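You operate a simulated robot arm through the tools that you are given. There is no shell and no other tool.

You are at the controls of a simulated robot arm. One attempt, no reset.

TASK
Wrap the blue bottle in tissue and stand it on the grey mat.
Fine: use the turntable; tissue all the way round; swing the grey arm out again; the other bottle stays bare. Set down upright: what you pick out.

It is judged by the outcome, as a careful person would: the job done as asked, and still so three seconds after it is handed in. It fails if anything else is knocked over, pushed out of place, dropped, spilled or broken.

THE ROBOT
A 6-joint arm with a two-finger parallel gripper, fixed in place. Base frame: the origin is on the floor under the middle of its stand, x ahead of it, y to its left, z up; the work surface is at about z = 800. Readings come in mm, degrees, newtons and seconds.
With the tool pointing down near the work surface it reaches from about 260 to 680 mm from the base axis. Its first joint turns from -66.0 to 66.0 degrees. Payload 2.9 kg.
The tool frame sits at the grasp point between the pads (the TCP): z along the fingers, y along the line on which they close. The tips reach 30 mm beyond it. Largest opening 110 mm; finger width 20, thickness 10; the body of the gripper, 48 by 112 mm, starts 55 mm behind the TCP.
Orientation is that of the tool frame in the base frame, as [roll, pitch, yaw] about the fixed x, y, z axes, in that order (R = Rz(yaw) Ry(pitch) Rx(roll)). With the fingers straight down and closing along the base's y, the tool's x points along the base's -x, its y along +y and its z along -z.

THE INTERFACE
- The arm moves only by the tool jog_arm. Its argument "rows" is a list of rows, each a list of 7 numbers: the shift along the tool's x, y, z in mm, then the turn, a rotation vector about the tool's x, y, z in degrees, then the finger opening in mm, from 0 to 110. In form: [[tx, ty, tz, rx, ry, rz, grip], ...]. A call has 1 to 20 rows; each row is the pose to reach, as a shift and turn from the pose commanded when the call began, along the tool's axes at that moment. A row lasts 0.2 s, in which the tool goes at most 50 mm and 8.6 degrees; a call with a longer step from one row to the next is refused whole, and so is a gripper value outside its range. A pose out of reach is approached as far as the arm can. The call stops where the force on the tool passes 40 N (or 10 N more than at its start, if that is more) or the arm is blocked; 0.2 s more then pass. The fingers move at their own pace (about 108 mm/s each) and stop on an object; they squeeze with about 25 N. The grip force told is the motor's: it shows also when the fingers shut on nothing. Time passes only in rows, and 0.2 s behind the last, so rows that repeat a pose let the fingers close. The reply holds the time, the measured pose of the TCP, the force on the tool along the base axes, the opening and the grip force, in the units named above and with some noise, with the torque about the TCP (base axes, N m) and any sound that the robot's microphone picked up.
- Cameras (640 x 400 px; columns grow to the right, rows downward): "scene" is fixed at [60.2, 416.6, 1399.6]; the picture's right is [-0.89, -0.45, 0.00], its down [-0.19, 0.37, -0.91] and it looks along [0.41, -0.81, -0.42] (base axes); focal length 289 px, centre (320, 200). "wrist" rides on the gripper at [72, 17, -103] in the tool frame; the picture's right is [-0.23, 0.97, 0.00], its down [-0.76, -0.18, -0.62] and it looks along [-0.61, -0.14, 0.78] (tool axes); focal length 222 px, centre (320, 200). There is no depth. A picture from a camera that has moved, and an enlarged one, comes with that camera's place and axes in the base frame and with its lens.
- capture(camera): a new picture of that camera. It takes no simulated time.
- zoom(camera, box): a new picture of the part [left, top, right, bottom] of that camera's present view, enlarged. It takes no simulated time.
- close_job(): hands the job in; it is judged then, once.

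Nothing tells you positions but the pictures and the camera data. Unless the task says otherwise, let go and move clear before handing in.

The tools are called after "Emit:" by a JSON object that holds its "op" and its "data". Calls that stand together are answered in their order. jog_arm: Moves the arm, as the interface text tells. Its arguments: {"type":"object","properties":{"rows":{"type":"array"}},"required":["rows"]} The other tools are called the same way: capture (camera) takes a picture; zoom (camera, box) takes an enlarged picture of a part of a camera's view; close_job () hands the job in.

At the start:

```text
clock: 0.0
eef_pos: [384.8, 35.7, 1258.4]
orientation: [-180.0, -0.1, -180.0]
force: [-0.3, -0.5, 0.6]
torque: [-0.02, 0.02, 0.01]
opening: 110.1
finger_force: 0.0
```

scene: 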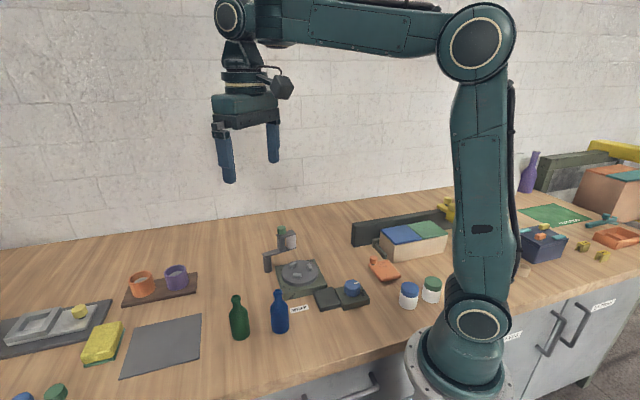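
wrist: 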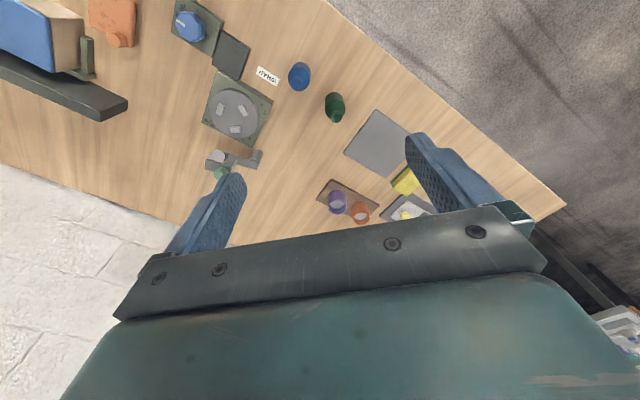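

I see a bench with a green and a blue bottle, a turntable with a grey arm carrying a roll, and a grey mat to the left in the picture. I'll zoom in on these first.

Emit:
{"op": "zoom", "data": {"camera": "scene", "box": [220, 210, 420, 335]}}

Emit:
{"op": "zoom", "data": {"camera": "scene", "box": [0, 250, 240, 400]}}

Emit:
{"op": "zoom", "data": {"camera": "wrist", "box": [160, 0, 360, 125]}}

Emit:
{"op": "zoom", "data": {"camera": "wrist", "box": [180, 60, 300, 190]}}

Emit:
{"op": "zoom", "data": {"camera": "scene", "box": [240, 210, 350, 310]}}

```text
3.20 times, centred on (320, 272) of scene
camera zoom: at [60.2, 416.6, 1399.6], right [-0.89, -0.45, 0.0], down [-0.19, 0.37, -0.91], along [0.41, -0.81, -0.42], focal length 925 px, centre (320, -32)
```

zoom: 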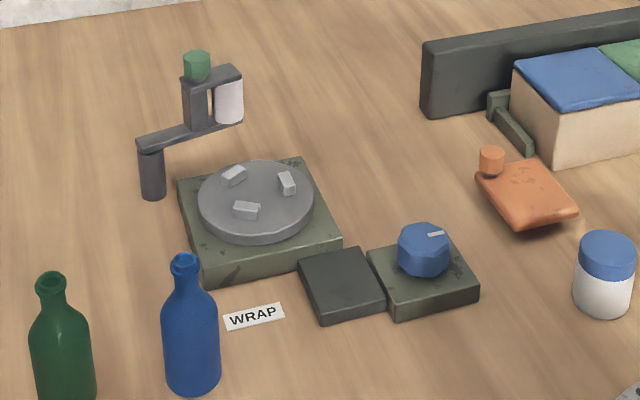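

```text
2.67 times, centred on (120, 325) of scene
camera zoom: at [60.2, 416.6, 1399.6], right [-0.89, -0.45, 0.0], down [-0.19, 0.37, -0.91], along [0.41, -0.81, -0.42], focal length 771 px, centre (853, -133)
```

zoom: 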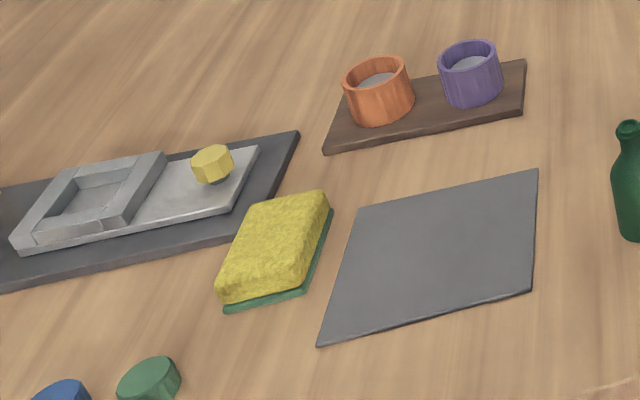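

```text
3.20 times, centred on (260, 62) of wrist
camera zoom: at [313.8, 53.2, 1361.2], right [0.23, 0.97, 0.0], down [0.76, -0.18, 0.62], along [0.61, -0.14, -0.78], focal length 711 px, centre (512, 640)
```

zoom: 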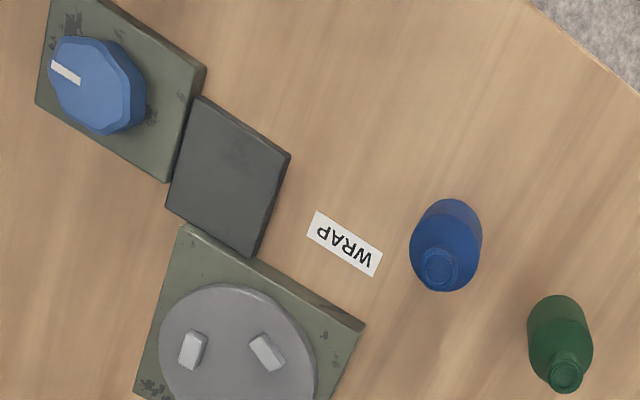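

```text
3.08 times, centred on (240, 125) of wrist
camera zoom: at [313.8, 53.2, 1361.2], right [0.23, 0.97, 0.0], down [0.76, -0.18, 0.62], along [0.61, -0.14, -0.78], focal length 684 px, centre (566, 431)
```

zoom: 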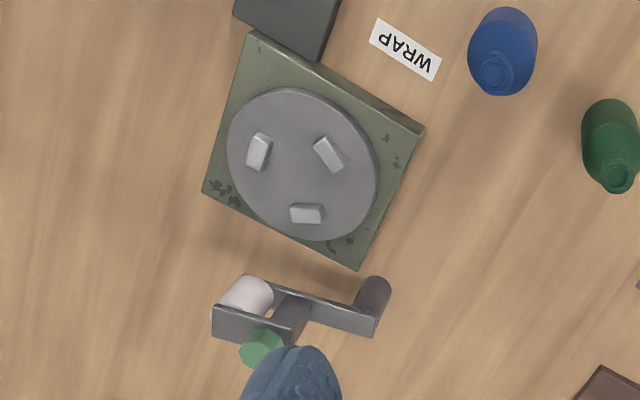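

```text
4.00 times, centred on (295, 260) of scene
camera zoom: at [60.2, 416.6, 1399.6], right [-0.89, -0.45, 0.0], down [-0.19, 0.37, -0.91], along [0.41, -0.81, -0.42], focal length 1156 px, centre (420, -40)
```

zoom: 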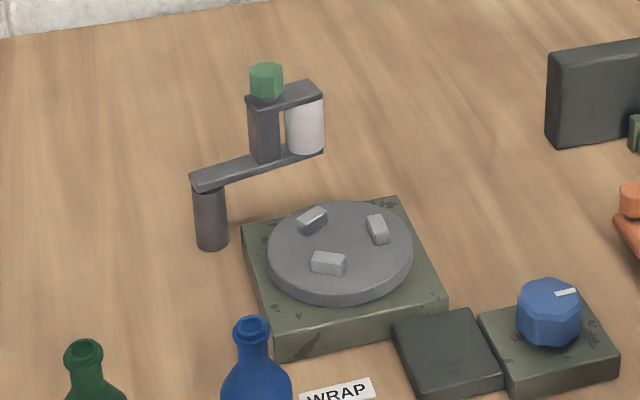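

The blue bottle seems to stand near (387, -5), the turntable at (428, -174) with its top near z 840, the blue dial near (263, -173), and the grey swing arm pivots near (546, -175). I'll move over the turntable for a closer look with the wrist camera.

Emit:
{"op": "jog_arm", "data": {"rows": [[-5, -26, 28, 0, 0, 0, 110], [-11, -52, 57, 0, 0, 0, 110], [-16, -79, 85, 0, 0, 0, 110], [-22, -105, 114, 0, 0, 0, 110], [-27, -131, 142, 0, 0, 0, 110], [-32, -157, 170, 0, 0, 0, 110], [-38, -184, 199, 0, 0, 0, 110], [-43, -210, 228, 0, 0, 0, 110], [-43, -210, 228, 0, 0, 0, 110]]}}

Emit:
{"op": "capture", "data": {"camera": "wrist"}}

Emit:
{"op": "capture", "data": {"camera": "scene"}}

```text
clock: 2.0
eef_pos: [428.0, -169.8, 1027.5]
orientation: [179.9, -0.1, 180.0]
force: [-0.6, 0.8, 0.4]
torque: [-0.04, 0.0, 0.02]
opening: 110.2
finger_force: 0.1
```

```text
taken
camera wrist: at [355.0, -153.8, 1130.2], right [0.23, 0.97, 0.0], down [0.76, -0.18, 0.62], along [0.61, -0.14, -0.78], focal length 222 px, centre (320, 200)
```

wrist: 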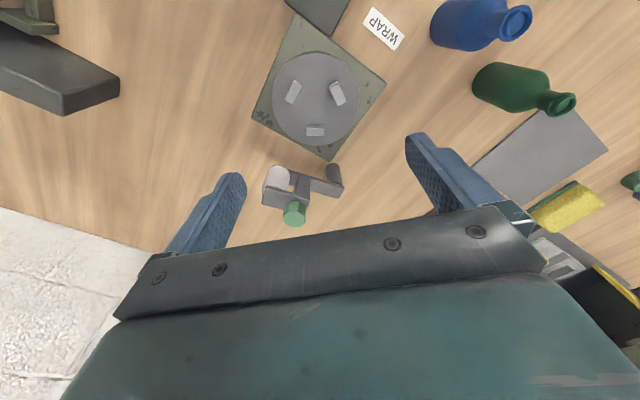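

```text
taken
```

scene: 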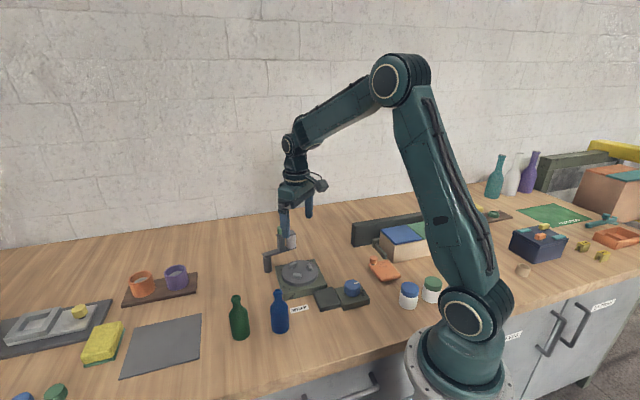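

Emit:
{"op": "zoom", "data": {"camera": "wrist", "box": [230, 10, 410, 150]}}

Emit:
{"op": "zoom", "data": {"camera": "wrist", "box": [240, 130, 370, 240]}}

Emit:
{"op": "zoom", "data": {"camera": "wrist", "box": [400, 0, 620, 190]}}

```text
2.86 times, centred on (320, 80) of wrist
camera zoom: at [355.0, -153.8, 1130.2], right [0.23, 0.97, 0.0], down [0.76, -0.18, 0.62], along [0.61, -0.14, -0.78], focal length 635 px, centre (320, 543)
```

zoom: 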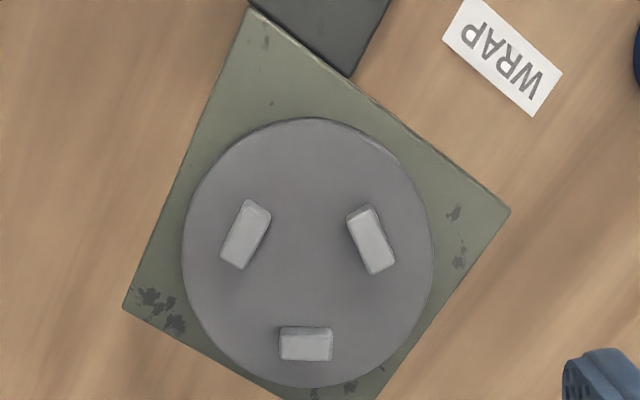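

```text
3.64 times, centred on (305, 185) of wrist
camera zoom: at [355.0, -153.8, 1130.2], right [0.23, 0.97, 0.0], down [0.76, -0.18, 0.62], along [0.61, -0.14, -0.78], focal length 808 px, centre (374, 254)
```

zoom: 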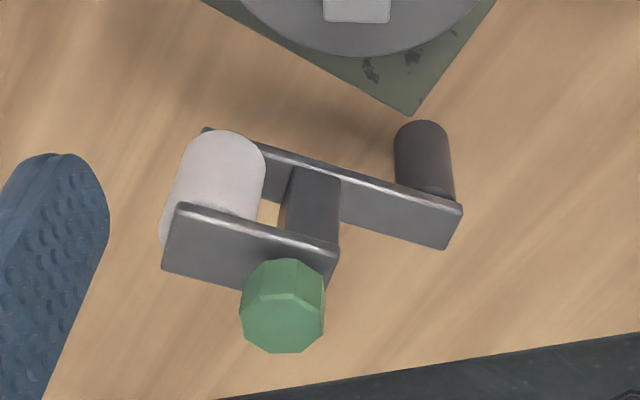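

```text
2.11 times, centred on (510, 95) of wrist
camera zoom: at [355.0, -153.8, 1130.2], right [0.23, 0.97, 0.0], down [0.76, -0.18, 0.62], along [0.61, -0.14, -0.78], focal length 468 px, centre (-80, 421)
```

zoom: 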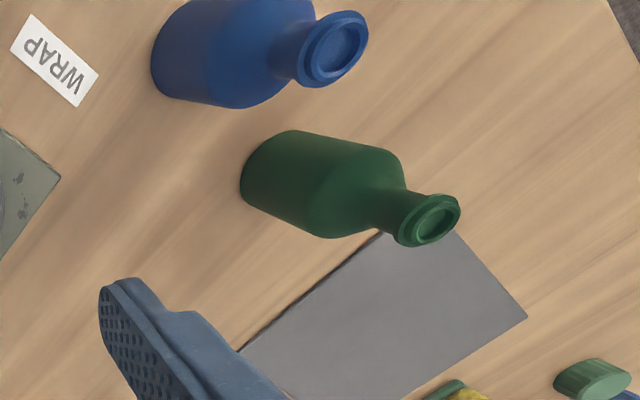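

The three cleats on the platter centre at about (432, -177), at radius 30, so the bottle should drop in between them. Next I'll go over the blue bottle to locate it precisely.

Emit:
{"op": "jog_arm", "data": {"rows": [[10, 41, 0, 0, 0, 0, 110], [20, 82, 0, 0, 0, 0, 110], [30, 123, 0, 0, 0, 0, 110], [41, 165, 0, 0, 0, 0, 110], [41, 165, 15, 0, 0, 0, 110], [41, 165, 15, 0, 0, 0, 110]]}}

Emit:
{"op": "capture", "data": {"camera": "wrist"}}

Emit:
{"op": "zoom", "data": {"camera": "wrist", "box": [240, 0, 440, 125]}}

Emit:
{"op": "zoom", "data": {"camera": "scene", "box": [220, 270, 320, 350]}}

Emit:
{"op": "zoom", "data": {"camera": "scene", "box": [300, 260, 400, 330]}}

```text
clock: 3.4
eef_pos: [387.0, -7.5, 1017.2]
orientation: [179.9, 0.0, -179.9]
force: [-0.4, -0.2, -0.6]
torque: [0.01, 0.03, 0.03]
opening: 110.1
finger_force: 0.1
```

```text
taken
camera wrist: at [314.2, 7.9, 1118.6], right [0.23, 0.97, 0.0], down [0.76, -0.18, 0.62], along [0.61, -0.14, -0.78], focal length 222 px, centre (320, 200)
```

wrist: 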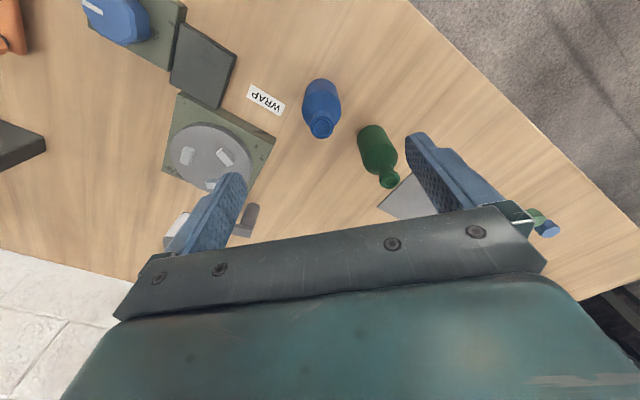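

```text
3.20 times, centred on (340, 62) of wrist
camera zoom: at [314.2, 7.9, 1118.6], right [0.23, 0.97, 0.0], down [0.76, -0.18, 0.62], along [0.61, -0.14, -0.78], focal length 711 px, centre (256, 640)
```

zoom: 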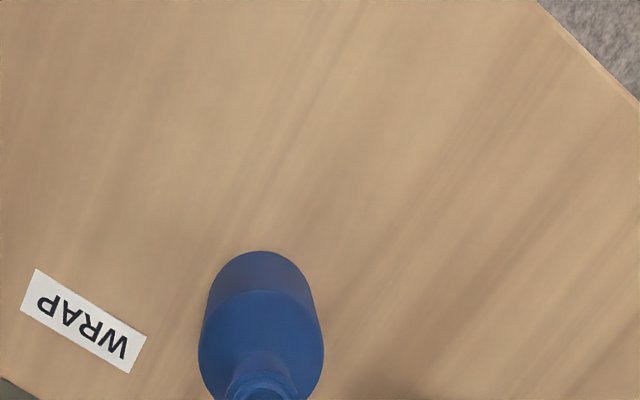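

```text
5.00 times, centred on (270, 310) of scene
camera zoom: at [60.2, 416.6, 1399.6], right [-0.89, -0.45, 0.0], down [-0.19, 0.37, -0.91], along [0.41, -0.81, -0.42], focal length 1446 px, centre (570, -350)
```

zoom: 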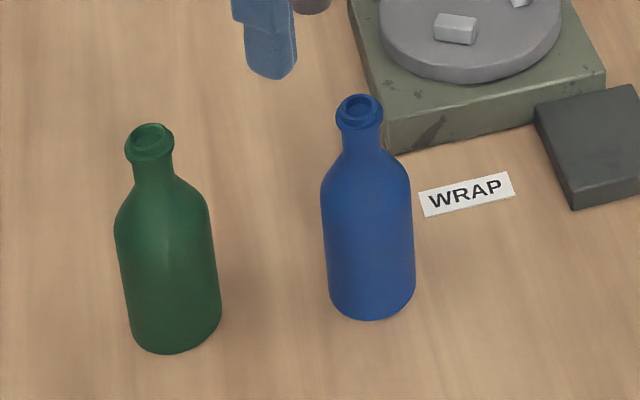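

```text
5.71 times, centred on (350, 295) of scene
camera zoom: at [60.2, 416.6, 1399.6], right [-0.89, -0.45, 0.0], down [-0.19, 0.37, -0.91], along [0.41, -0.81, -0.42], focal length 1652 px, centre (149, -343)
```

zoom: 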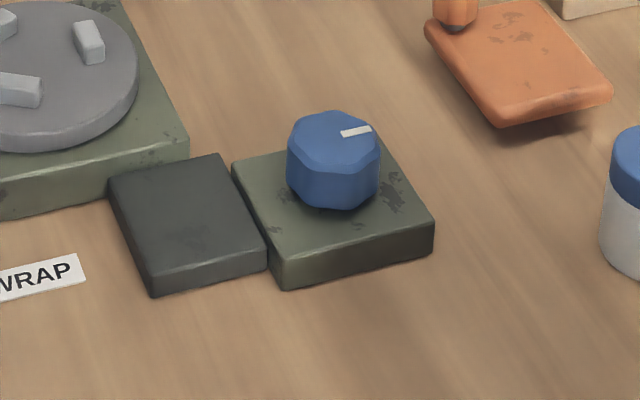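

The blue bottle stands at about (389, -9), about 119 mm tall with a radius of about 22 mm, and the green bottle is well clear at (462, 52). I'll descend partway and check the alignment.

Emit:
{"op": "jog_arm", "data": {"rows": [[-1, 0, 25, 0, 0, 0, 90], [-2.7, 0, 50, 0, 0, 0, 90], [-2.7, 0, 60, 0, 0, 0, 90], [-2.7, 0, 60, 0, 0, 0, 90]]}}

Emit:
{"op": "capture", "data": {"camera": "wrist"}}

Emit:
{"op": "zoom", "data": {"camera": "scene", "box": [220, 230, 340, 350]}}

```text
clock: 4.4
eef_pos: [388.8, -9.9, 955.4]
orientation: [-180.0, 0.0, 179.9]
force: [0.0, -0.1, 0.2]
torque: [0.03, 0.0, -0.01]
opening: 90.2
finger_force: 0.0
```

```text
taken
camera wrist: at [317.0, 6.5, 1057.4], right [0.23, 0.97, 0.0], down [0.76, -0.18, 0.62], along [0.61, -0.14, -0.78], focal length 222 px, centre (320, 200)
```

wrist: 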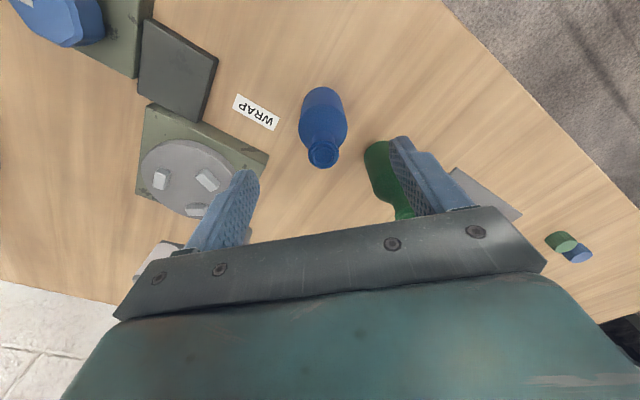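

```text
3.33 times, centred on (280, 290) of scene
camera zoom: at [60.3, 416.6, 1399.6], right [-0.89, -0.45, 0.0], down [-0.19, 0.37, -0.91], along [0.41, -0.81, -0.42], focal length 964 px, centre (453, -100)
```

zoom: 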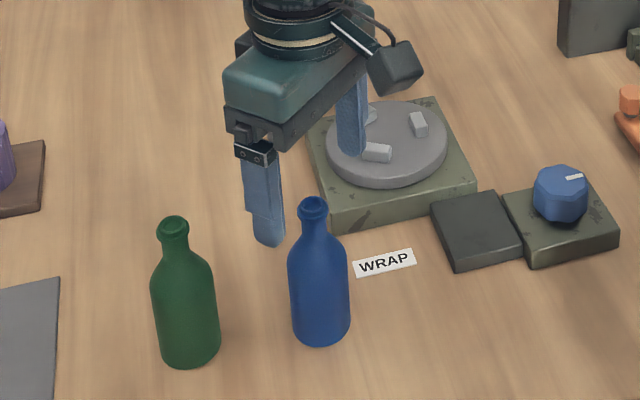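

Emit:
{"op": "zoom", "data": {"camera": "wrist", "box": [260, 70, 380, 190]}}

```text
3.33 times, centred on (320, 130) of wrist
camera zoom: at [317.0, 6.5, 1057.4], right [0.23, 0.97, 0.0], down [0.76, -0.18, 0.62], along [0.61, -0.14, -0.78], focal length 740 px, centre (320, 433)
```

zoom: 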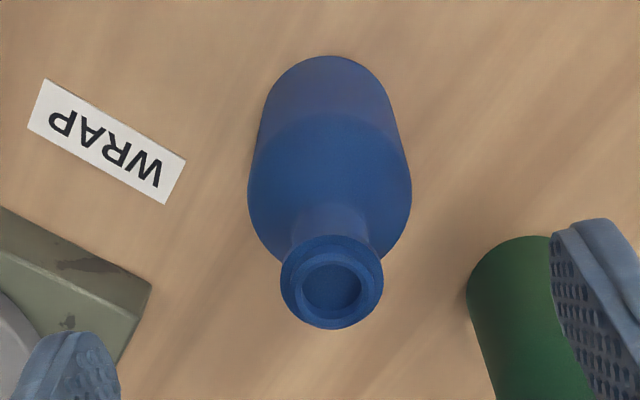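

The bottle is centred between the fingers at about (389.5, -8). I'll descend to grasp the body and close.

Emit:
{"op": "jog_arm", "data": {"rows": [[0, 1, 30, 0, 0, 0, 90], [0, 1, 60, 0, 0, 0, 90], [0, 1, 83, 0, 0, 0, 90], [0, 1, 83, 0, 0, 0, 90]]}}

Emit:
{"op": "capture", "data": {"camera": "wrist"}}

Emit:
{"op": "zoom", "data": {"camera": "scene", "box": [220, 230, 340, 350]}}

```text
clock: 5.4
eef_pos: [391.1, -6.6, 873.6]
orientation: [-180.0, 0.0, 180.0]
force: [0.2, 0.4, -0.3]
torque: [0.0, -0.01, 0.0]
opening: 89.9
finger_force: 0.1
```

```text
taken
camera wrist: at [319.0, 9.7, 976.1], right [0.23, 0.97, 0.0], down [0.76, -0.18, 0.62], along [0.61, -0.14, -0.78], focal length 222 px, centre (320, 200)
```

wrist: 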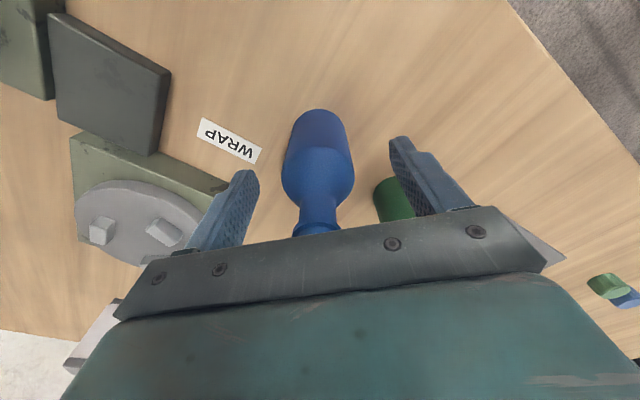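

```text
3.33 times, centred on (280, 290) of scene
camera zoom: at [60.3, 416.6, 1399.6], right [-0.89, -0.45, 0.0], down [-0.19, 0.37, -0.91], along [0.41, -0.81, -0.42], focal length 964 px, centre (453, -100)
```

zoom: 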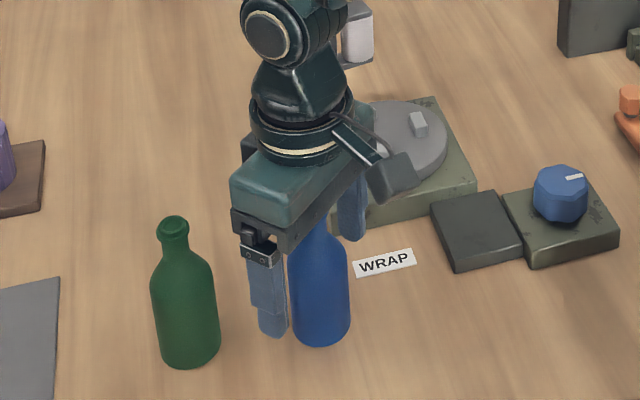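

No contact so far and the bottle sits between the pads, so I'll close on it now.

Emit:
{"op": "jog_arm", "data": {"rows": [[0, 0, 0, 0, 0, 0, 60], [0, 0, 0, 0, 0, 0, 46], [0, 0, 0, 0, 0, 0, 30], [0, 0, 0, 0, 0, 0, 20], [0, 0, 0, 0, 0, 0, 20]]}}

Emit:
{"op": "capture", "data": {"camera": "wrist"}}

```text
clock: 6.6
eef_pos: [392.1, -6.5, 873.8]
orientation: [-180.0, 0.1, -180.0]
force: [0.1, -0.6, 0.5]
torque: [0.03, 0.0, 0.01]
opening: 42.5
finger_force: 25.2
```

```text
taken
camera wrist: at [319.0, 9.7, 976.4], right [0.23, 0.97, 0.0], down [0.76, -0.18, 0.62], along [0.61, -0.14, -0.78], focal length 222 px, centre (320, 200)
```

wrist: 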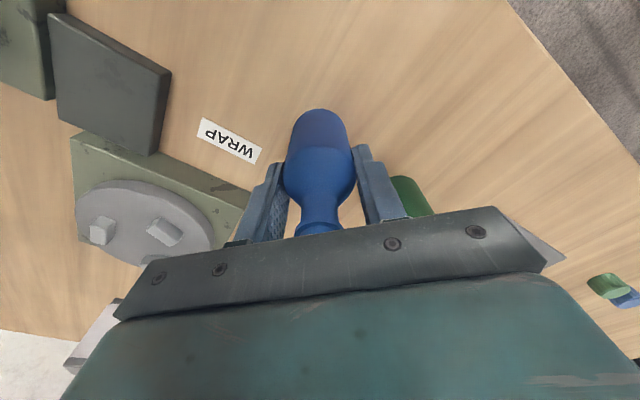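

The bottle is held (42.5 mm wide, 25 N). I'll lift it and carry it over the turntable.

Emit:
{"op": "jog_arm", "data": {"rows": [[0, 0, -15, 0, 0, 0, 20], [0, 0, -40, 0, 0, 0, 20], [0, 0, -70, 0, 0, 0, 20], [0, 0, -90, 0, 0, 0, 20], [-6, -24, -90, 0, 0, 0, 20], [-14, -56, -90, 0, 0, 0, 20], [-22, -90, -90, 0, 0, 0, 20], [-31, -124, -90, 0, 0, 0, 20], [-38, -154, -90, 0, 0, 0, 20], [-41, -170, -90, 0, 0, 0, 20], [-41, -170, -90, 0, 0, 0, 20], [-41, -170, -90, 0, 0, 0, 20]]}}

Emit:
{"op": "capture", "data": {"camera": "wrist"}}

Emit:
{"op": "zoom", "data": {"camera": "scene", "box": [230, 170, 380, 310]}}

Emit:
{"op": "zoom", "data": {"camera": "wrist", "box": [220, 60, 420, 220]}}

```text
clock: 9.2
eef_pos: [432.7, -178.0, 962.1]
orientation: [179.9, 0.0, 179.9]
force: [0.0, -0.5, -1.1]
torque: [-0.01, 0.01, 0.01]
opening: 42.6
finger_force: 25.1
```

```text
taken
camera wrist: at [360.3, -162.5, 1065.0], right [0.23, 0.97, 0.0], down [0.76, -0.18, 0.62], along [0.61, -0.14, -0.78], focal length 222 px, centre (320, 200)
```

wrist: 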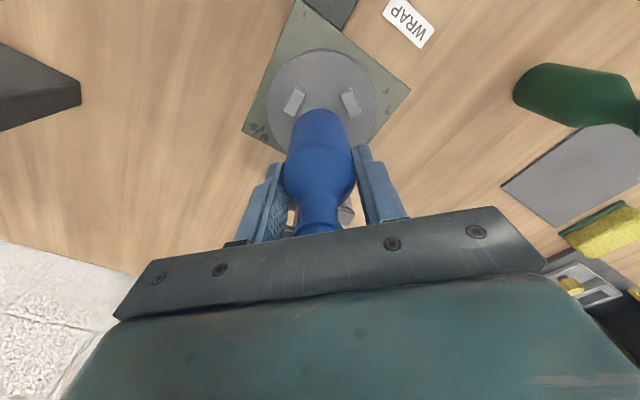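

```text
2.86 times, centred on (305, 240) of scene
camera zoom: at [60.3, 416.6, 1399.6], right [-0.89, -0.45, 0.0], down [-0.19, 0.37, -0.91], along [0.41, -0.81, -0.42], focal length 826 px, centre (363, 86)
```

zoom: 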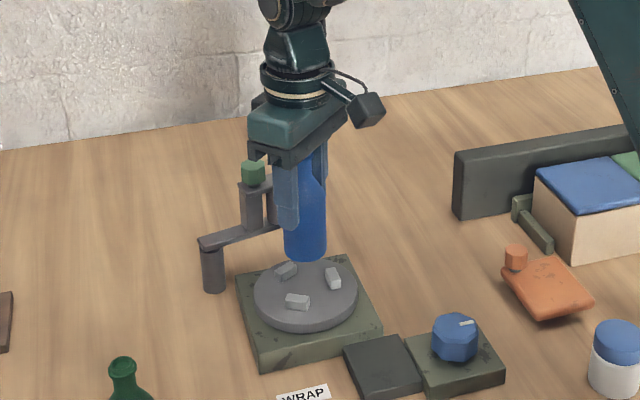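

```text
2.50 times, centred on (320, 140) of wrist
camera zoom: at [360.3, -162.5, 1065.0], right [0.23, 0.97, 0.0], down [0.76, -0.18, 0.62], along [0.61, -0.14, -0.78], focal length 555 px, centre (320, 350)
```

zoom: 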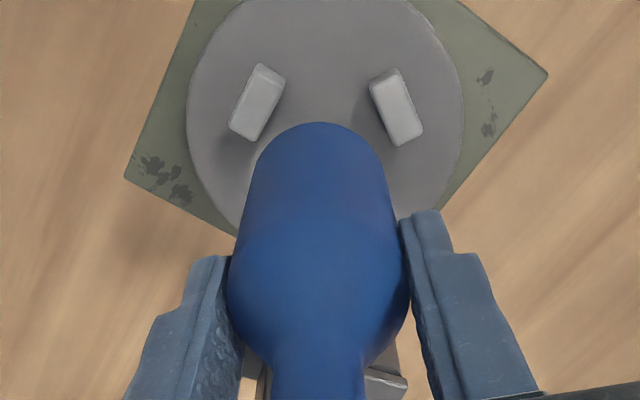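

I'm now over the platter; comparing the bottle with the cleats in both views, it needs to shift by roughly (-1, +2.3). I'll lower it to just above the cleats and recheck.

Emit:
{"op": "jog_arm", "data": {"rows": [[1, 2.3, 10, 0, 0, 0, 20], [1, 2.3, 25, 0, 0, 0, 20], [1, 2.3, 32, 0, 0, 0, 20], [1, 2.3, 32, 0, 0, 0, 20]]}}

Emit:
{"op": "zoom", "data": {"camera": "scene", "box": [260, 220, 340, 300]}}

Emit:
{"op": "zoom", "data": {"camera": "wrist", "box": [220, 40, 420, 200]}}

```text
clock: 10.2
eef_pos: [431.0, -176.1, 931.9]
orientation: [180.0, 0.0, 179.9]
force: [-0.4, 0.1, -1.6]
torque: [0.03, 0.02, 0.01]
opening: 42.9
finger_force: 25.8
```

```text
5.00 times, centred on (300, 260) of scene
camera zoom: at [60.3, 416.6, 1399.6], right [-0.89, -0.45, 0.0], down [-0.19, 0.37, -0.91], along [0.41, -0.81, -0.42], focal length 1446 px, centre (420, -100)
```

zoom: 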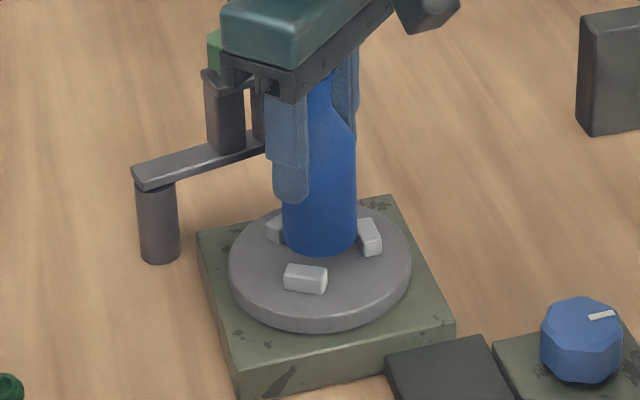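

```text
2.50 times, centred on (320, 120) of wrist
camera zoom: at [359.0, -159.5, 1033.1], right [0.23, 0.97, 0.0], down [0.76, -0.18, 0.62], along [0.61, -0.14, -0.78], focal length 555 px, centre (320, 400)
```

zoom: 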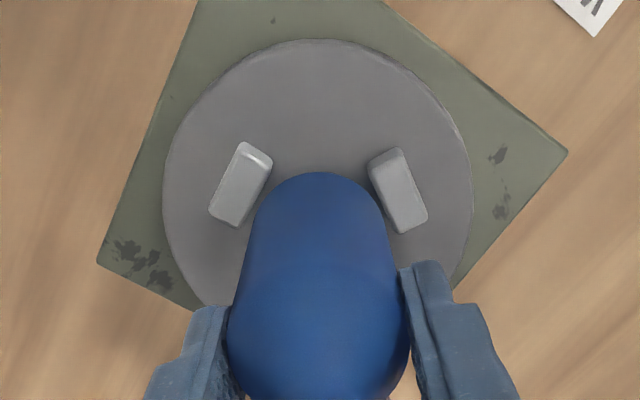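

Both views now show the bottle centred over the platter. I'll lower it slowly between the cleats.

Emit:
{"op": "jog_arm", "data": {"rows": [[0, 0, 4, 0, 0, 0, 20], [0, 0, 8, 0, 0, 0, 20], [0, 0, 11, 0, 0, 0, 20], [0, 0, 13, 0, 0, 0, 20], [0, 0, 13, 0, 0, 0, 20]]}}

Emit:
{"op": "zoom", "data": {"camera": "scene", "box": [260, 220, 340, 300]}}

Emit:
{"op": "zoom", "data": {"camera": "wrist", "box": [220, 40, 420, 200]}}

```text
clock: 11.4
eef_pos: [430.5, -176.2, 918.7]
orientation: [-179.9, 0.0, -180.0]
force: [-1.1, 0.1, -1.9]
torque: [-0.01, 0.0, -0.01]
opening: 42.6
finger_force: 25.2
```

```text
5.00 times, centred on (300, 260) of scene
camera zoom: at [60.3, 416.6, 1399.6], right [-0.89, -0.45, 0.0], down [-0.19, 0.37, -0.91], along [0.41, -0.81, -0.42], focal length 1446 px, centre (420, -100)
```

zoom: 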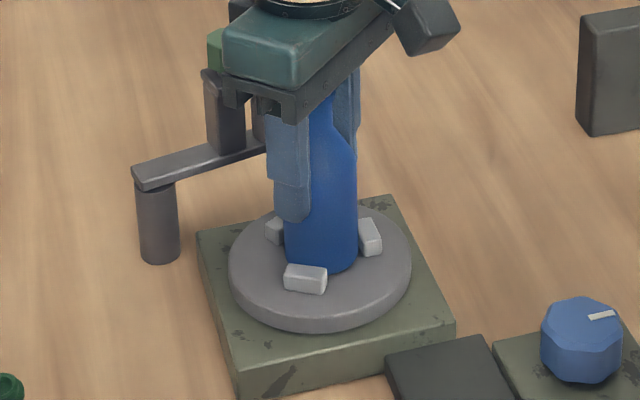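

```text
2.50 times, centred on (320, 120) of wrist
camera zoom: at [358.4, -159.1, 1020.5], right [0.23, 0.97, 0.0], down [0.76, -0.18, 0.62], along [0.61, -0.14, -0.78], focal length 555 px, centre (320, 400)
```

zoom: 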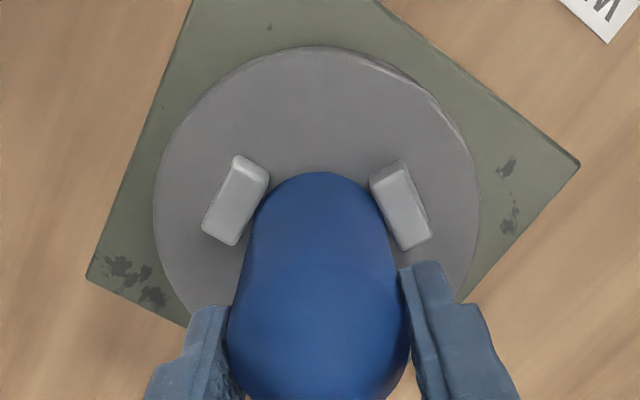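

Emit:
{"op": "jog_arm", "data": {"rows": [[0, -0.5, 1.5, 0, 0, 0, 20], [0, -0.5, 3, 0, 0, 0, 20], [0, -0.5, 4, 0, 0, 0, 20], [0, -0.5, 4, 0, 0, 0, 20]]}}

Emit:
{"op": "zoom", "data": {"camera": "scene", "box": [260, 220, 340, 300]}}

```text
clock: 12.4
eef_pos: [432.2, -175.6, 915.4]
orientation: [-179.9, 0.3, 180.0]
force: [-1.6, 2.8, 17.6]
torque: [0.11, 0.01, 0.0]
opening: 42.8
finger_force: 25.0
```

```text
5.00 times, centred on (300, 260) of scene
camera zoom: at [60.0, 416.8, 1399.6], right [-0.89, -0.45, 0.0], down [-0.19, 0.37, -0.91], along [0.41, -0.81, -0.42], focal length 1446 px, centre (420, -100)
```

zoom: 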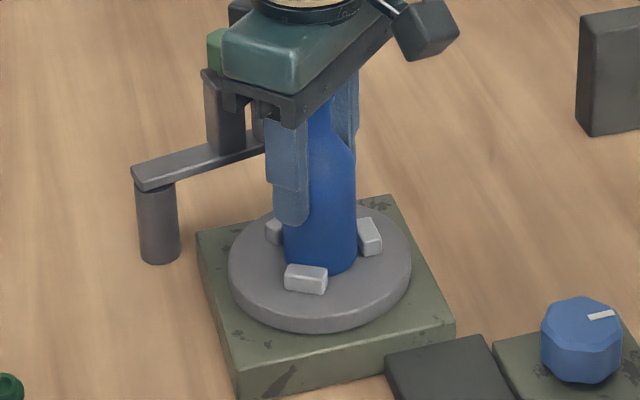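

Force shows 17 N upward at a bottle-bottom height of about 842, which matches the platter surface. I'll ease off the pressure and open the fingers a little.

Emit:
{"op": "jog_arm", "data": {"rows": [[0, 0, -1.5, 0, 0, 0, 20], [0, 0, -2, 0, 0, 0, 20], [0, 0, -2, 0, 0, 0, 48], [0, 0, -2, 0, 0, 0, 66], [0, 0, -2, 0, 0, 0, 66], [0, 0, -2, 0, 0, 0, 66]]}}

Emit:
{"op": "zoom", "data": {"camera": "scene", "box": [260, 220, 340, 300]}}

Emit:
{"op": "zoom", "data": {"camera": "wrist", "box": [220, 40, 420, 200]}}

```text
clock: 13.8
eef_pos: [430.5, -175.9, 915.8]
orientation: [180.0, -0.1, 180.0]
force: [-0.6, 0.0, 0.2]
torque: [-0.01, 0.03, 0.01]
opening: 65.7
finger_force: 0.1
```

```text
5.00 times, centred on (300, 260) of scene
camera zoom: at [60.2, 416.6, 1399.6], right [-0.89, -0.45, 0.0], down [-0.19, 0.37, -0.91], along [0.41, -0.81, -0.42], focal length 1446 px, centre (420, -100)
```

zoom: 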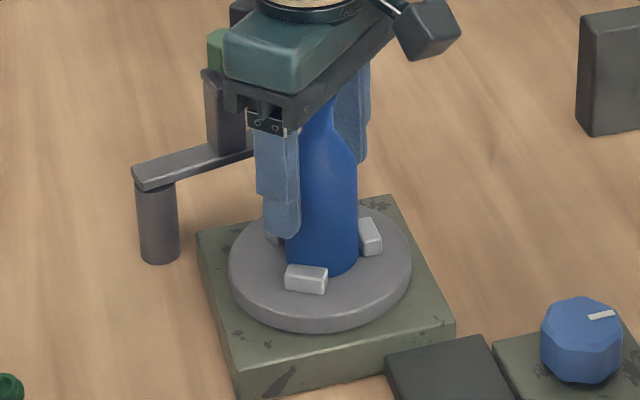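

```text
2.50 times, centred on (320, 120) of wrist
camera zoom: at [357.9, -158.9, 1018.0], right [0.23, 0.97, 0.0], down [0.76, -0.18, 0.62], along [0.61, -0.14, -0.78], focal length 555 px, centre (320, 400)
```

zoom: 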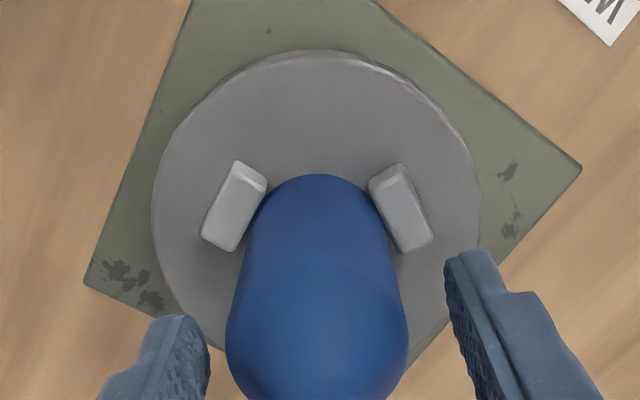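

The bottle stands upright between the cleats and the fingers are clear of it. I'll rise straight up and go look at the swing arm's green knob.

Emit:
{"op": "jog_arm", "data": {"rows": [[0, 0, -15, 0, 0, 0, 72], [0, 0, -45, 0, 0, 0, 80], [0, 0, -80, 0, 0, 0, 90], [0, 0, -110, 0, 0, 0, 90], [-20, -12, -110, 0, 0, 0, 90], [-50, -30, -110, 0, 0, 0, 80], [-80, -46, -110, 0, 0, 0, 70], [-94, -53, -110, 0, 0, 0, 60], [-94, -53, -110, 0, 0, 0, 60]]}}

Emit:
{"op": "capture", "data": {"camera": "wrist"}}

Emit:
{"op": "zoom", "data": {"camera": "scene", "box": [240, 200, 360, 300]}}

Emit:
{"op": "zoom", "data": {"camera": "wrist", "box": [230, 60, 410, 200]}}

```text
clock: 15.8
eef_pos: [522.1, -226.2, 1028.7]
orientation: [-180.0, 0.1, -180.0]
force: [0.3, 0.5, -0.2]
torque: [0.02, -0.03, -0.02]
opening: 59.8
finger_force: 0.0
```

```text
taken
camera wrist: at [450.0, -209.2, 1129.8], right [0.23, 0.97, 0.0], down [0.76, -0.18, 0.62], along [0.61, -0.14, -0.78], focal length 222 px, centre (320, 200)
```

wrist: 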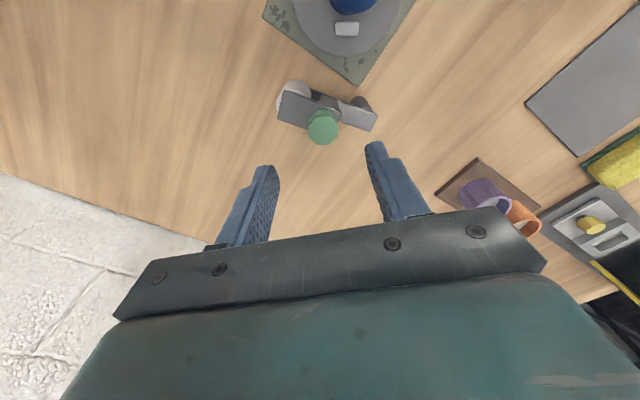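

```text
4.00 times, centred on (300, 250) of scene
camera zoom: at [60.3, 416.6, 1399.6], right [-0.89, -0.45, 0.0], down [-0.19, 0.37, -0.91], along [0.41, -0.81, -0.42], focal length 1156 px, centre (400, 0)
```

zoom: 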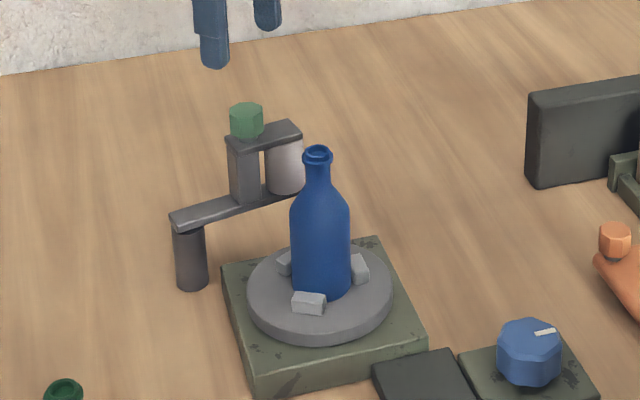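

```text
2.86 times, centred on (320, 130) of wrist
camera zoom: at [450.0, -209.2, 1129.8], right [0.23, 0.97, 0.0], down [0.76, -0.18, 0.62], along [0.61, -0.14, -0.78], focal length 635 px, centre (320, 400)
```

zoom: 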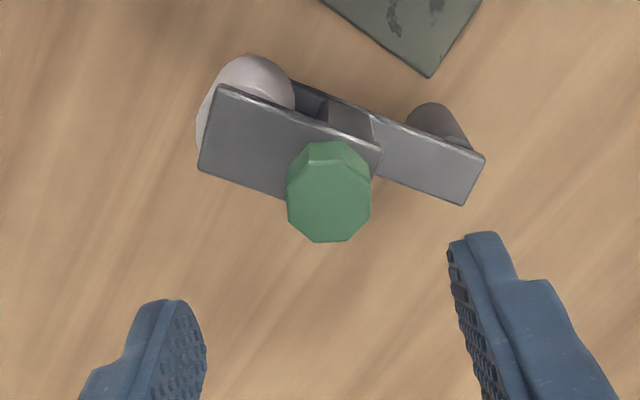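

The green knob is at about (522, -223) with its top near z 942, and the arm's pivot is near (552, -177). I'll turn the gripper so its closing line follows the swing direction and centre it above the knob.

Emit:
{"op": "jog_arm", "data": {"rows": [[0, 1, 0, 0, 0, -8.4, 60], [0, 2, 5, 0, 0, -16.8, 60], [0, 3, 10, 0, 0, -25.2, 60], [0, 3, 15, 0, 0, -33.6, 60], [0, 3, 20, 0, 0, -42, 60], [0, 3, 25, 0, 0, -50.4, 60], [0, 3, 30, 0, 0, -58, 60], [0, 3, 30, 0, 0, -58, 60], [0, 3, 30, 0, 0, -58, 60]]}}

Emit:
{"op": "capture", "data": {"camera": "wrist"}}

Emit:
{"op": "zoom", "data": {"camera": "scene", "box": [230, 180, 350, 300]}}

```text
clock: 17.8
eef_pos: [522.5, -225.9, 994.9]
orientation: [-180.0, 0.0, -121.9]
force: [0.1, 0.2, -0.2]
torque: [0.04, 0.0, -0.01]
opening: 60.0
finger_force: 0.0
```

```text
taken
camera wrist: at [470.6, -278.4, 1097.6], right [-0.71, 0.71, 0.0], down [0.55, 0.55, 0.62], along [0.44, 0.44, -0.78], focal length 222 px, centre (320, 200)
```

wrist: 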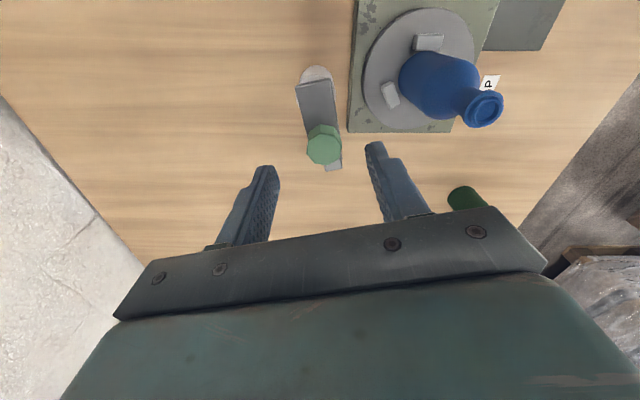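

```text
3.33 times, centred on (290, 240) of scene
camera zoom: at [60.2, 416.6, 1399.6], right [-0.89, -0.45, 0.0], down [-0.19, 0.37, -0.91], along [0.41, -0.81, -0.42], focal length 964 px, centre (420, 67)
```

zoom: 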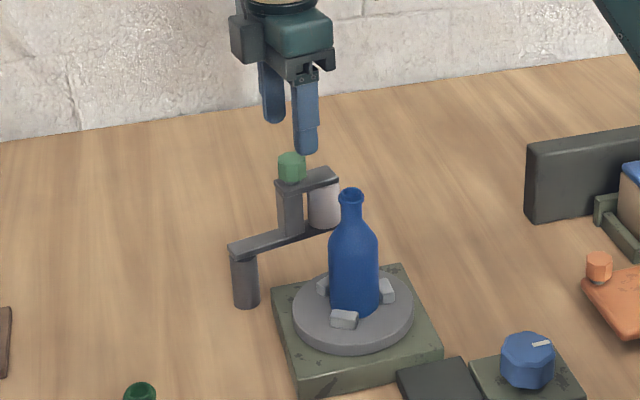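

Emit:
{"op": "jog_arm", "data": {"rows": [[-1.5, 2.7, 10, 0, 0, 0, 60], [-1.5, 2.7, 25, 0, 0, 0, 60], [-1.5, 2.7, 38, 0, 0, 0, 60], [-1.5, 2.7, 42, 0, 0, 0, 60], [-1.5, 2.7, 42, 0, 0, 0, 60]]}}

Emit:
{"op": "capture", "data": {"camera": "wrist"}}

Emit:
{"op": "zoom", "data": {"camera": "scene", "box": [240, 200, 340, 290]}}

```text
clock: 19.0
eef_pos: [523.3, -222.7, 954.0]
orientation: [-179.9, 0.1, -121.9]
force: [-1.0, 0.1, -0.1]
torque: [-0.01, 0.0, -0.01]
opening: 60.2
finger_force: 0.0
```

```text
taken
camera wrist: at [470.1, -275.4, 1056.0], right [-0.71, 0.71, 0.0], down [0.55, 0.55, 0.62], along [0.44, 0.44, -0.78], focal length 222 px, centre (320, 200)
```

wrist: 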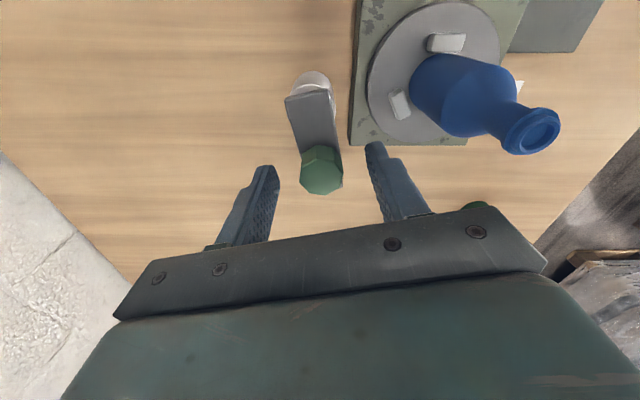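

```text
4.44 times, centred on (290, 245) of scene
camera zoom: at [60.2, 416.6, 1399.6], right [-0.89, -0.45, 0.0], down [-0.19, 0.37, -0.91], along [0.41, -0.81, -0.42], focal length 1285 px, centre (453, 0)
```

zoom: 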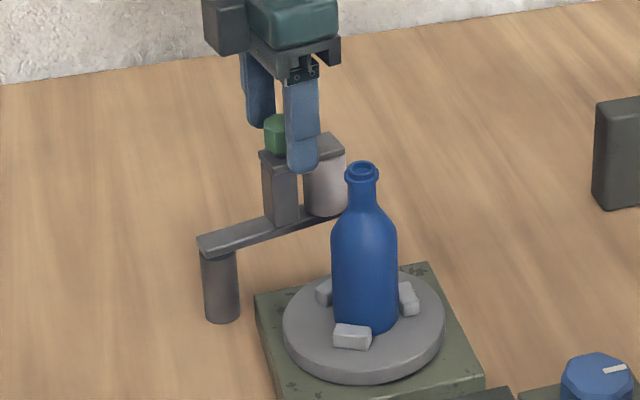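

The fingers straddle the knob, so I'll close on it gently.

Emit:
{"op": "jog_arm", "data": {"rows": [[0, 0, 0, 0, 0, 0, 40], [0, 0, 0, 0, 0, 0, 30], [0, 0, 0, 0, 0, 0, 20], [0, 0, 0, 0, 0, 0, 15], [0, 0, 0, 0, 0, 0, 15]]}}

Emit:
{"op": "capture", "data": {"camera": "wrist"}}

Emit:
{"op": "zoom", "data": {"camera": "scene", "box": [240, 200, 340, 290]}}

```text
clock: 20.2
eef_pos: [522.2, -222.4, 953.4]
orientation: [179.9, 0.0, -122.0]
force: [-9.6, 4.9, 2.0]
torque: [0.03, 0.21, 0.04]
opening: 27.3
finger_force: 44.9
```

```text
taken
camera wrist: at [469.7, -275.1, 1056.2], right [-0.71, 0.71, 0.0], down [0.56, 0.55, 0.62], along [0.44, 0.44, -0.78], focal length 222 px, centre (320, 200)
```

wrist: 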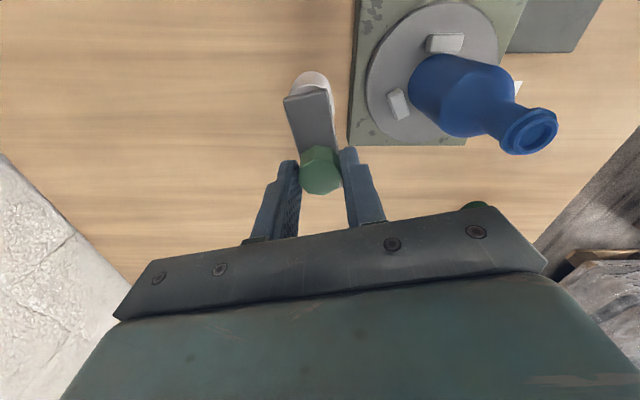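

```text
4.44 times, centred on (290, 245) of scene
camera zoom: at [60.0, 416.8, 1399.6], right [-0.89, -0.45, 0.0], down [-0.19, 0.37, -0.91], along [0.41, -0.81, -0.42], focal length 1285 px, centre (453, 0)
```

zoom: 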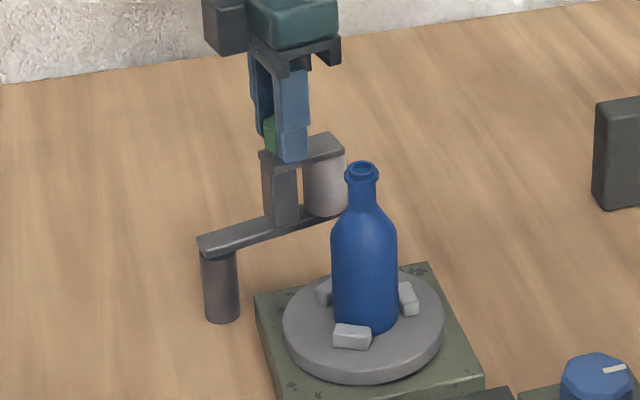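

Emit:
{"op": "jog_arm", "data": {"rows": [[-0.1, 2.9, 0, 0, 0, 3, 15], [-0.3, 5.7, 0, 0, 0, 6, 15], [-0.7, 8.6, 0, 0, 0, 9, 15], [-1.2, 11.4, 0, 0, 0, 12, 15], [-1.9, 14.2, 0, 0, 0, 15, 15], [-1.9, 14.2, 0, 0, 0, 15, 15]]}}

Emit:
{"op": "capture", "data": {"camera": "wrist"}}

Emit:
{"op": "zoom", "data": {"camera": "scene", "box": [240, 200, 340, 290]}}

```text
clock: 21.6
eef_pos: [512.4, -214.1, 952.6]
orientation: [-179.8, 0.1, -137.1]
force: [5.5, 0.4, -0.6]
torque: [-0.3, 0.26, -0.13]
opening: 27.1
finger_force: 44.7
```

```text
taken
camera wrist: at [447.5, -251.4, 1056.0], right [-0.5, 0.87, 0.0], down [0.68, 0.39, 0.62], along [0.54, 0.31, -0.78], focal length 222 px, centre (320, 200)
```

wrist: 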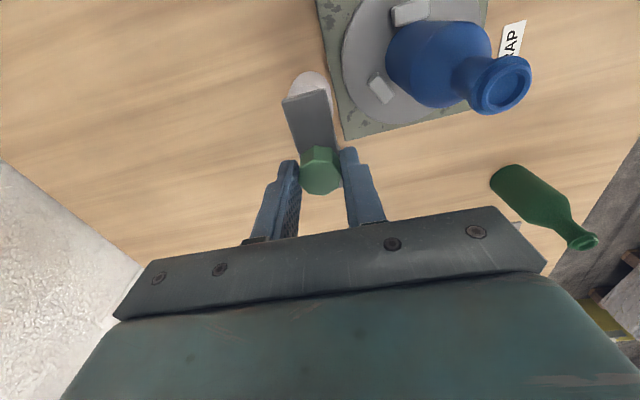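

```text
4.44 times, centred on (290, 245) of scene
camera zoom: at [60.4, 416.7, 1399.6], right [-0.89, -0.45, 0.0], down [-0.19, 0.37, -0.91], along [0.41, -0.81, -0.42], focal length 1285 px, centre (453, 0)
```

zoom: 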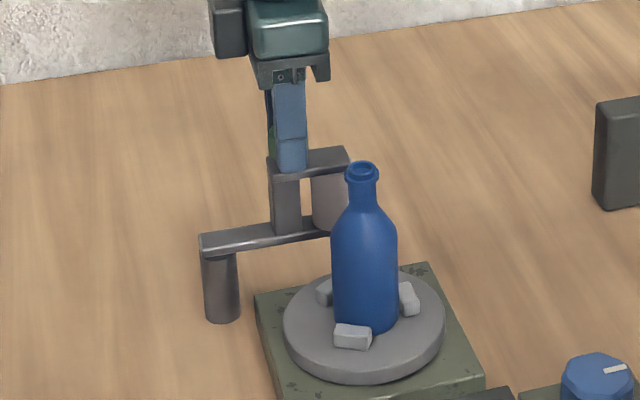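

The arm follows freely. I'll swing it another 12 degrees.

Emit:
{"op": "jog_arm", "data": {"rows": [[-0.1, 2.9, 0, 0, 0, 3, 15], [-0.3, 5.7, 0, 0, 0, 6, 15], [-0.7, 8.6, 0, 0, 0, 9, 15], [-1.2, 11.4, 0, 0, 0, 12, 15], [-1.2, 11.4, 0, 0, 0, 12, 15], [-1.2, 11.4, 0, 0, 0, 12, 15]]}}

Emit:
{"op": "zoom", "data": {"camera": "wrist", "box": [260, 0, 540, 200]}}

Emit:
{"op": "zoom", "data": {"camera": "scene", "box": [240, 200, 340, 290]}}

```text
clock: 23.0
eef_pos: [504.9, -205.1, 954.5]
orientation: [-179.9, 0.1, -148.9]
force: [7.6, -3.1, 2.4]
torque: [0.12, -0.6, -0.31]
opening: 26.9
finger_force: 45.9
```

```text
2.00 times, centred on (400, 100) of wrist
camera zoom: at [433.9, -227.7, 1056.1], right [-0.31, 0.95, 0.0], down [0.74, 0.24, 0.62], along [0.59, 0.19, -0.78], focal length 444 px, centre (160, 400)
```

zoom: 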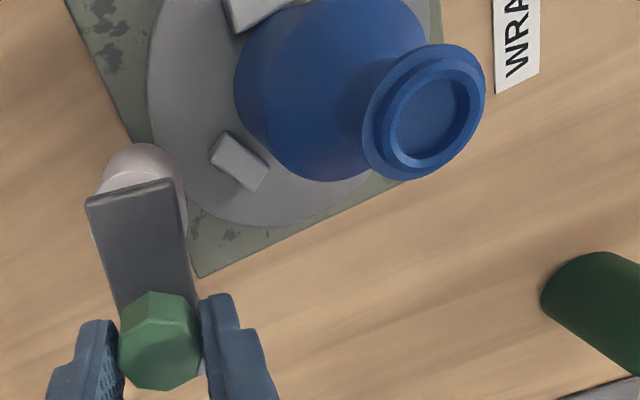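

```text
4.44 times, centred on (290, 245) of scene
camera zoom: at [60.4, 416.5, 1399.7], right [-0.89, -0.45, 0.0], down [-0.19, 0.37, -0.91], along [0.41, -0.81, -0.42], focal length 1285 px, centre (453, 0)
```

zoom: 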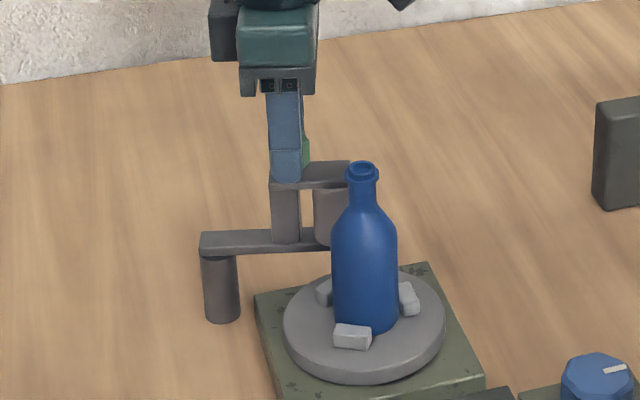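

Emit:
{"op": "jog_arm", "data": {"rows": [[-0.1, 2.9, 0, 0, 0, 3, 15], [-0.3, 5.7, 0, 0, 0, 6, 15], [-0.7, 8.6, 0, 0, 0, 9, 15], [-1.2, 11.4, 0, 0, 0, 12, 15], [-1.9, 14.2, 0, 0, 0, 15, 15], [-1.9, 14.2, 0, 0, 0, 15, 15], [-1.9, 14.2, 0, 0, 0, 15, 15]]}}

Emit:
{"op": "zoom", "data": {"camera": "wrist", "box": [260, 0, 540, 200]}}

Emit:
{"op": "zoom", "data": {"camera": "scene", "box": [240, 200, 340, 290]}}

```text
clock: 24.6
eef_pos: [498.8, -191.6, 954.5]
orientation: [-179.9, 0.0, -164.1]
force: [-2.2, -6.0, 10.4]
torque: [-0.25, 0.36, -0.2]
opening: 27.2
finger_force: 44.9
```

```text
2.00 times, centred on (400, 100) of wrist
camera zoom: at [424.8, -195.2, 1056.0], right [-0.05, 1.0, 0.0], down [0.78, 0.04, 0.62], along [0.62, 0.03, -0.78], focal length 444 px, centre (160, 400)
```

zoom: 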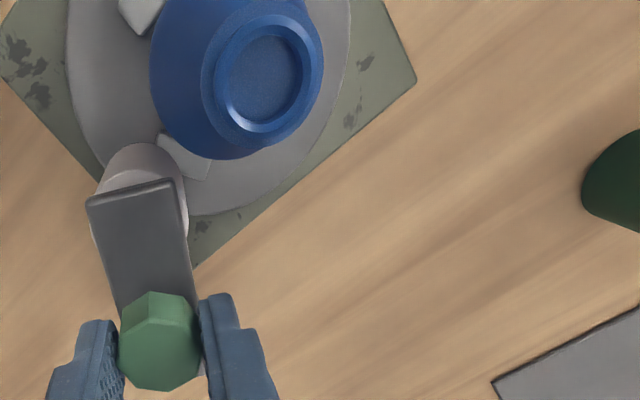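

```text
4.44 times, centred on (290, 245) of scene
camera zoom: at [60.0, 416.6, 1399.7], right [-0.89, -0.45, 0.0], down [-0.19, 0.37, -0.91], along [0.41, -0.81, -0.42], focal length 1285 px, centre (453, 0)
```

zoom: 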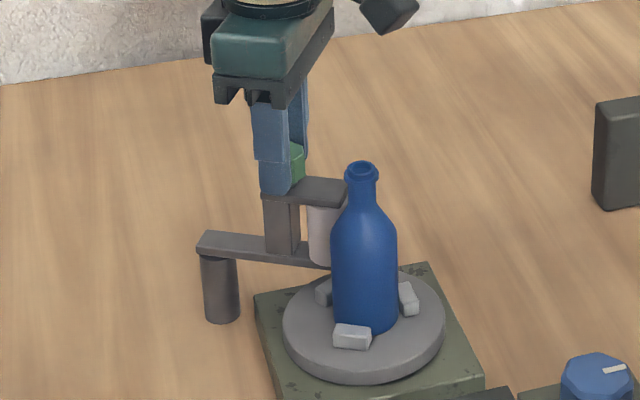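

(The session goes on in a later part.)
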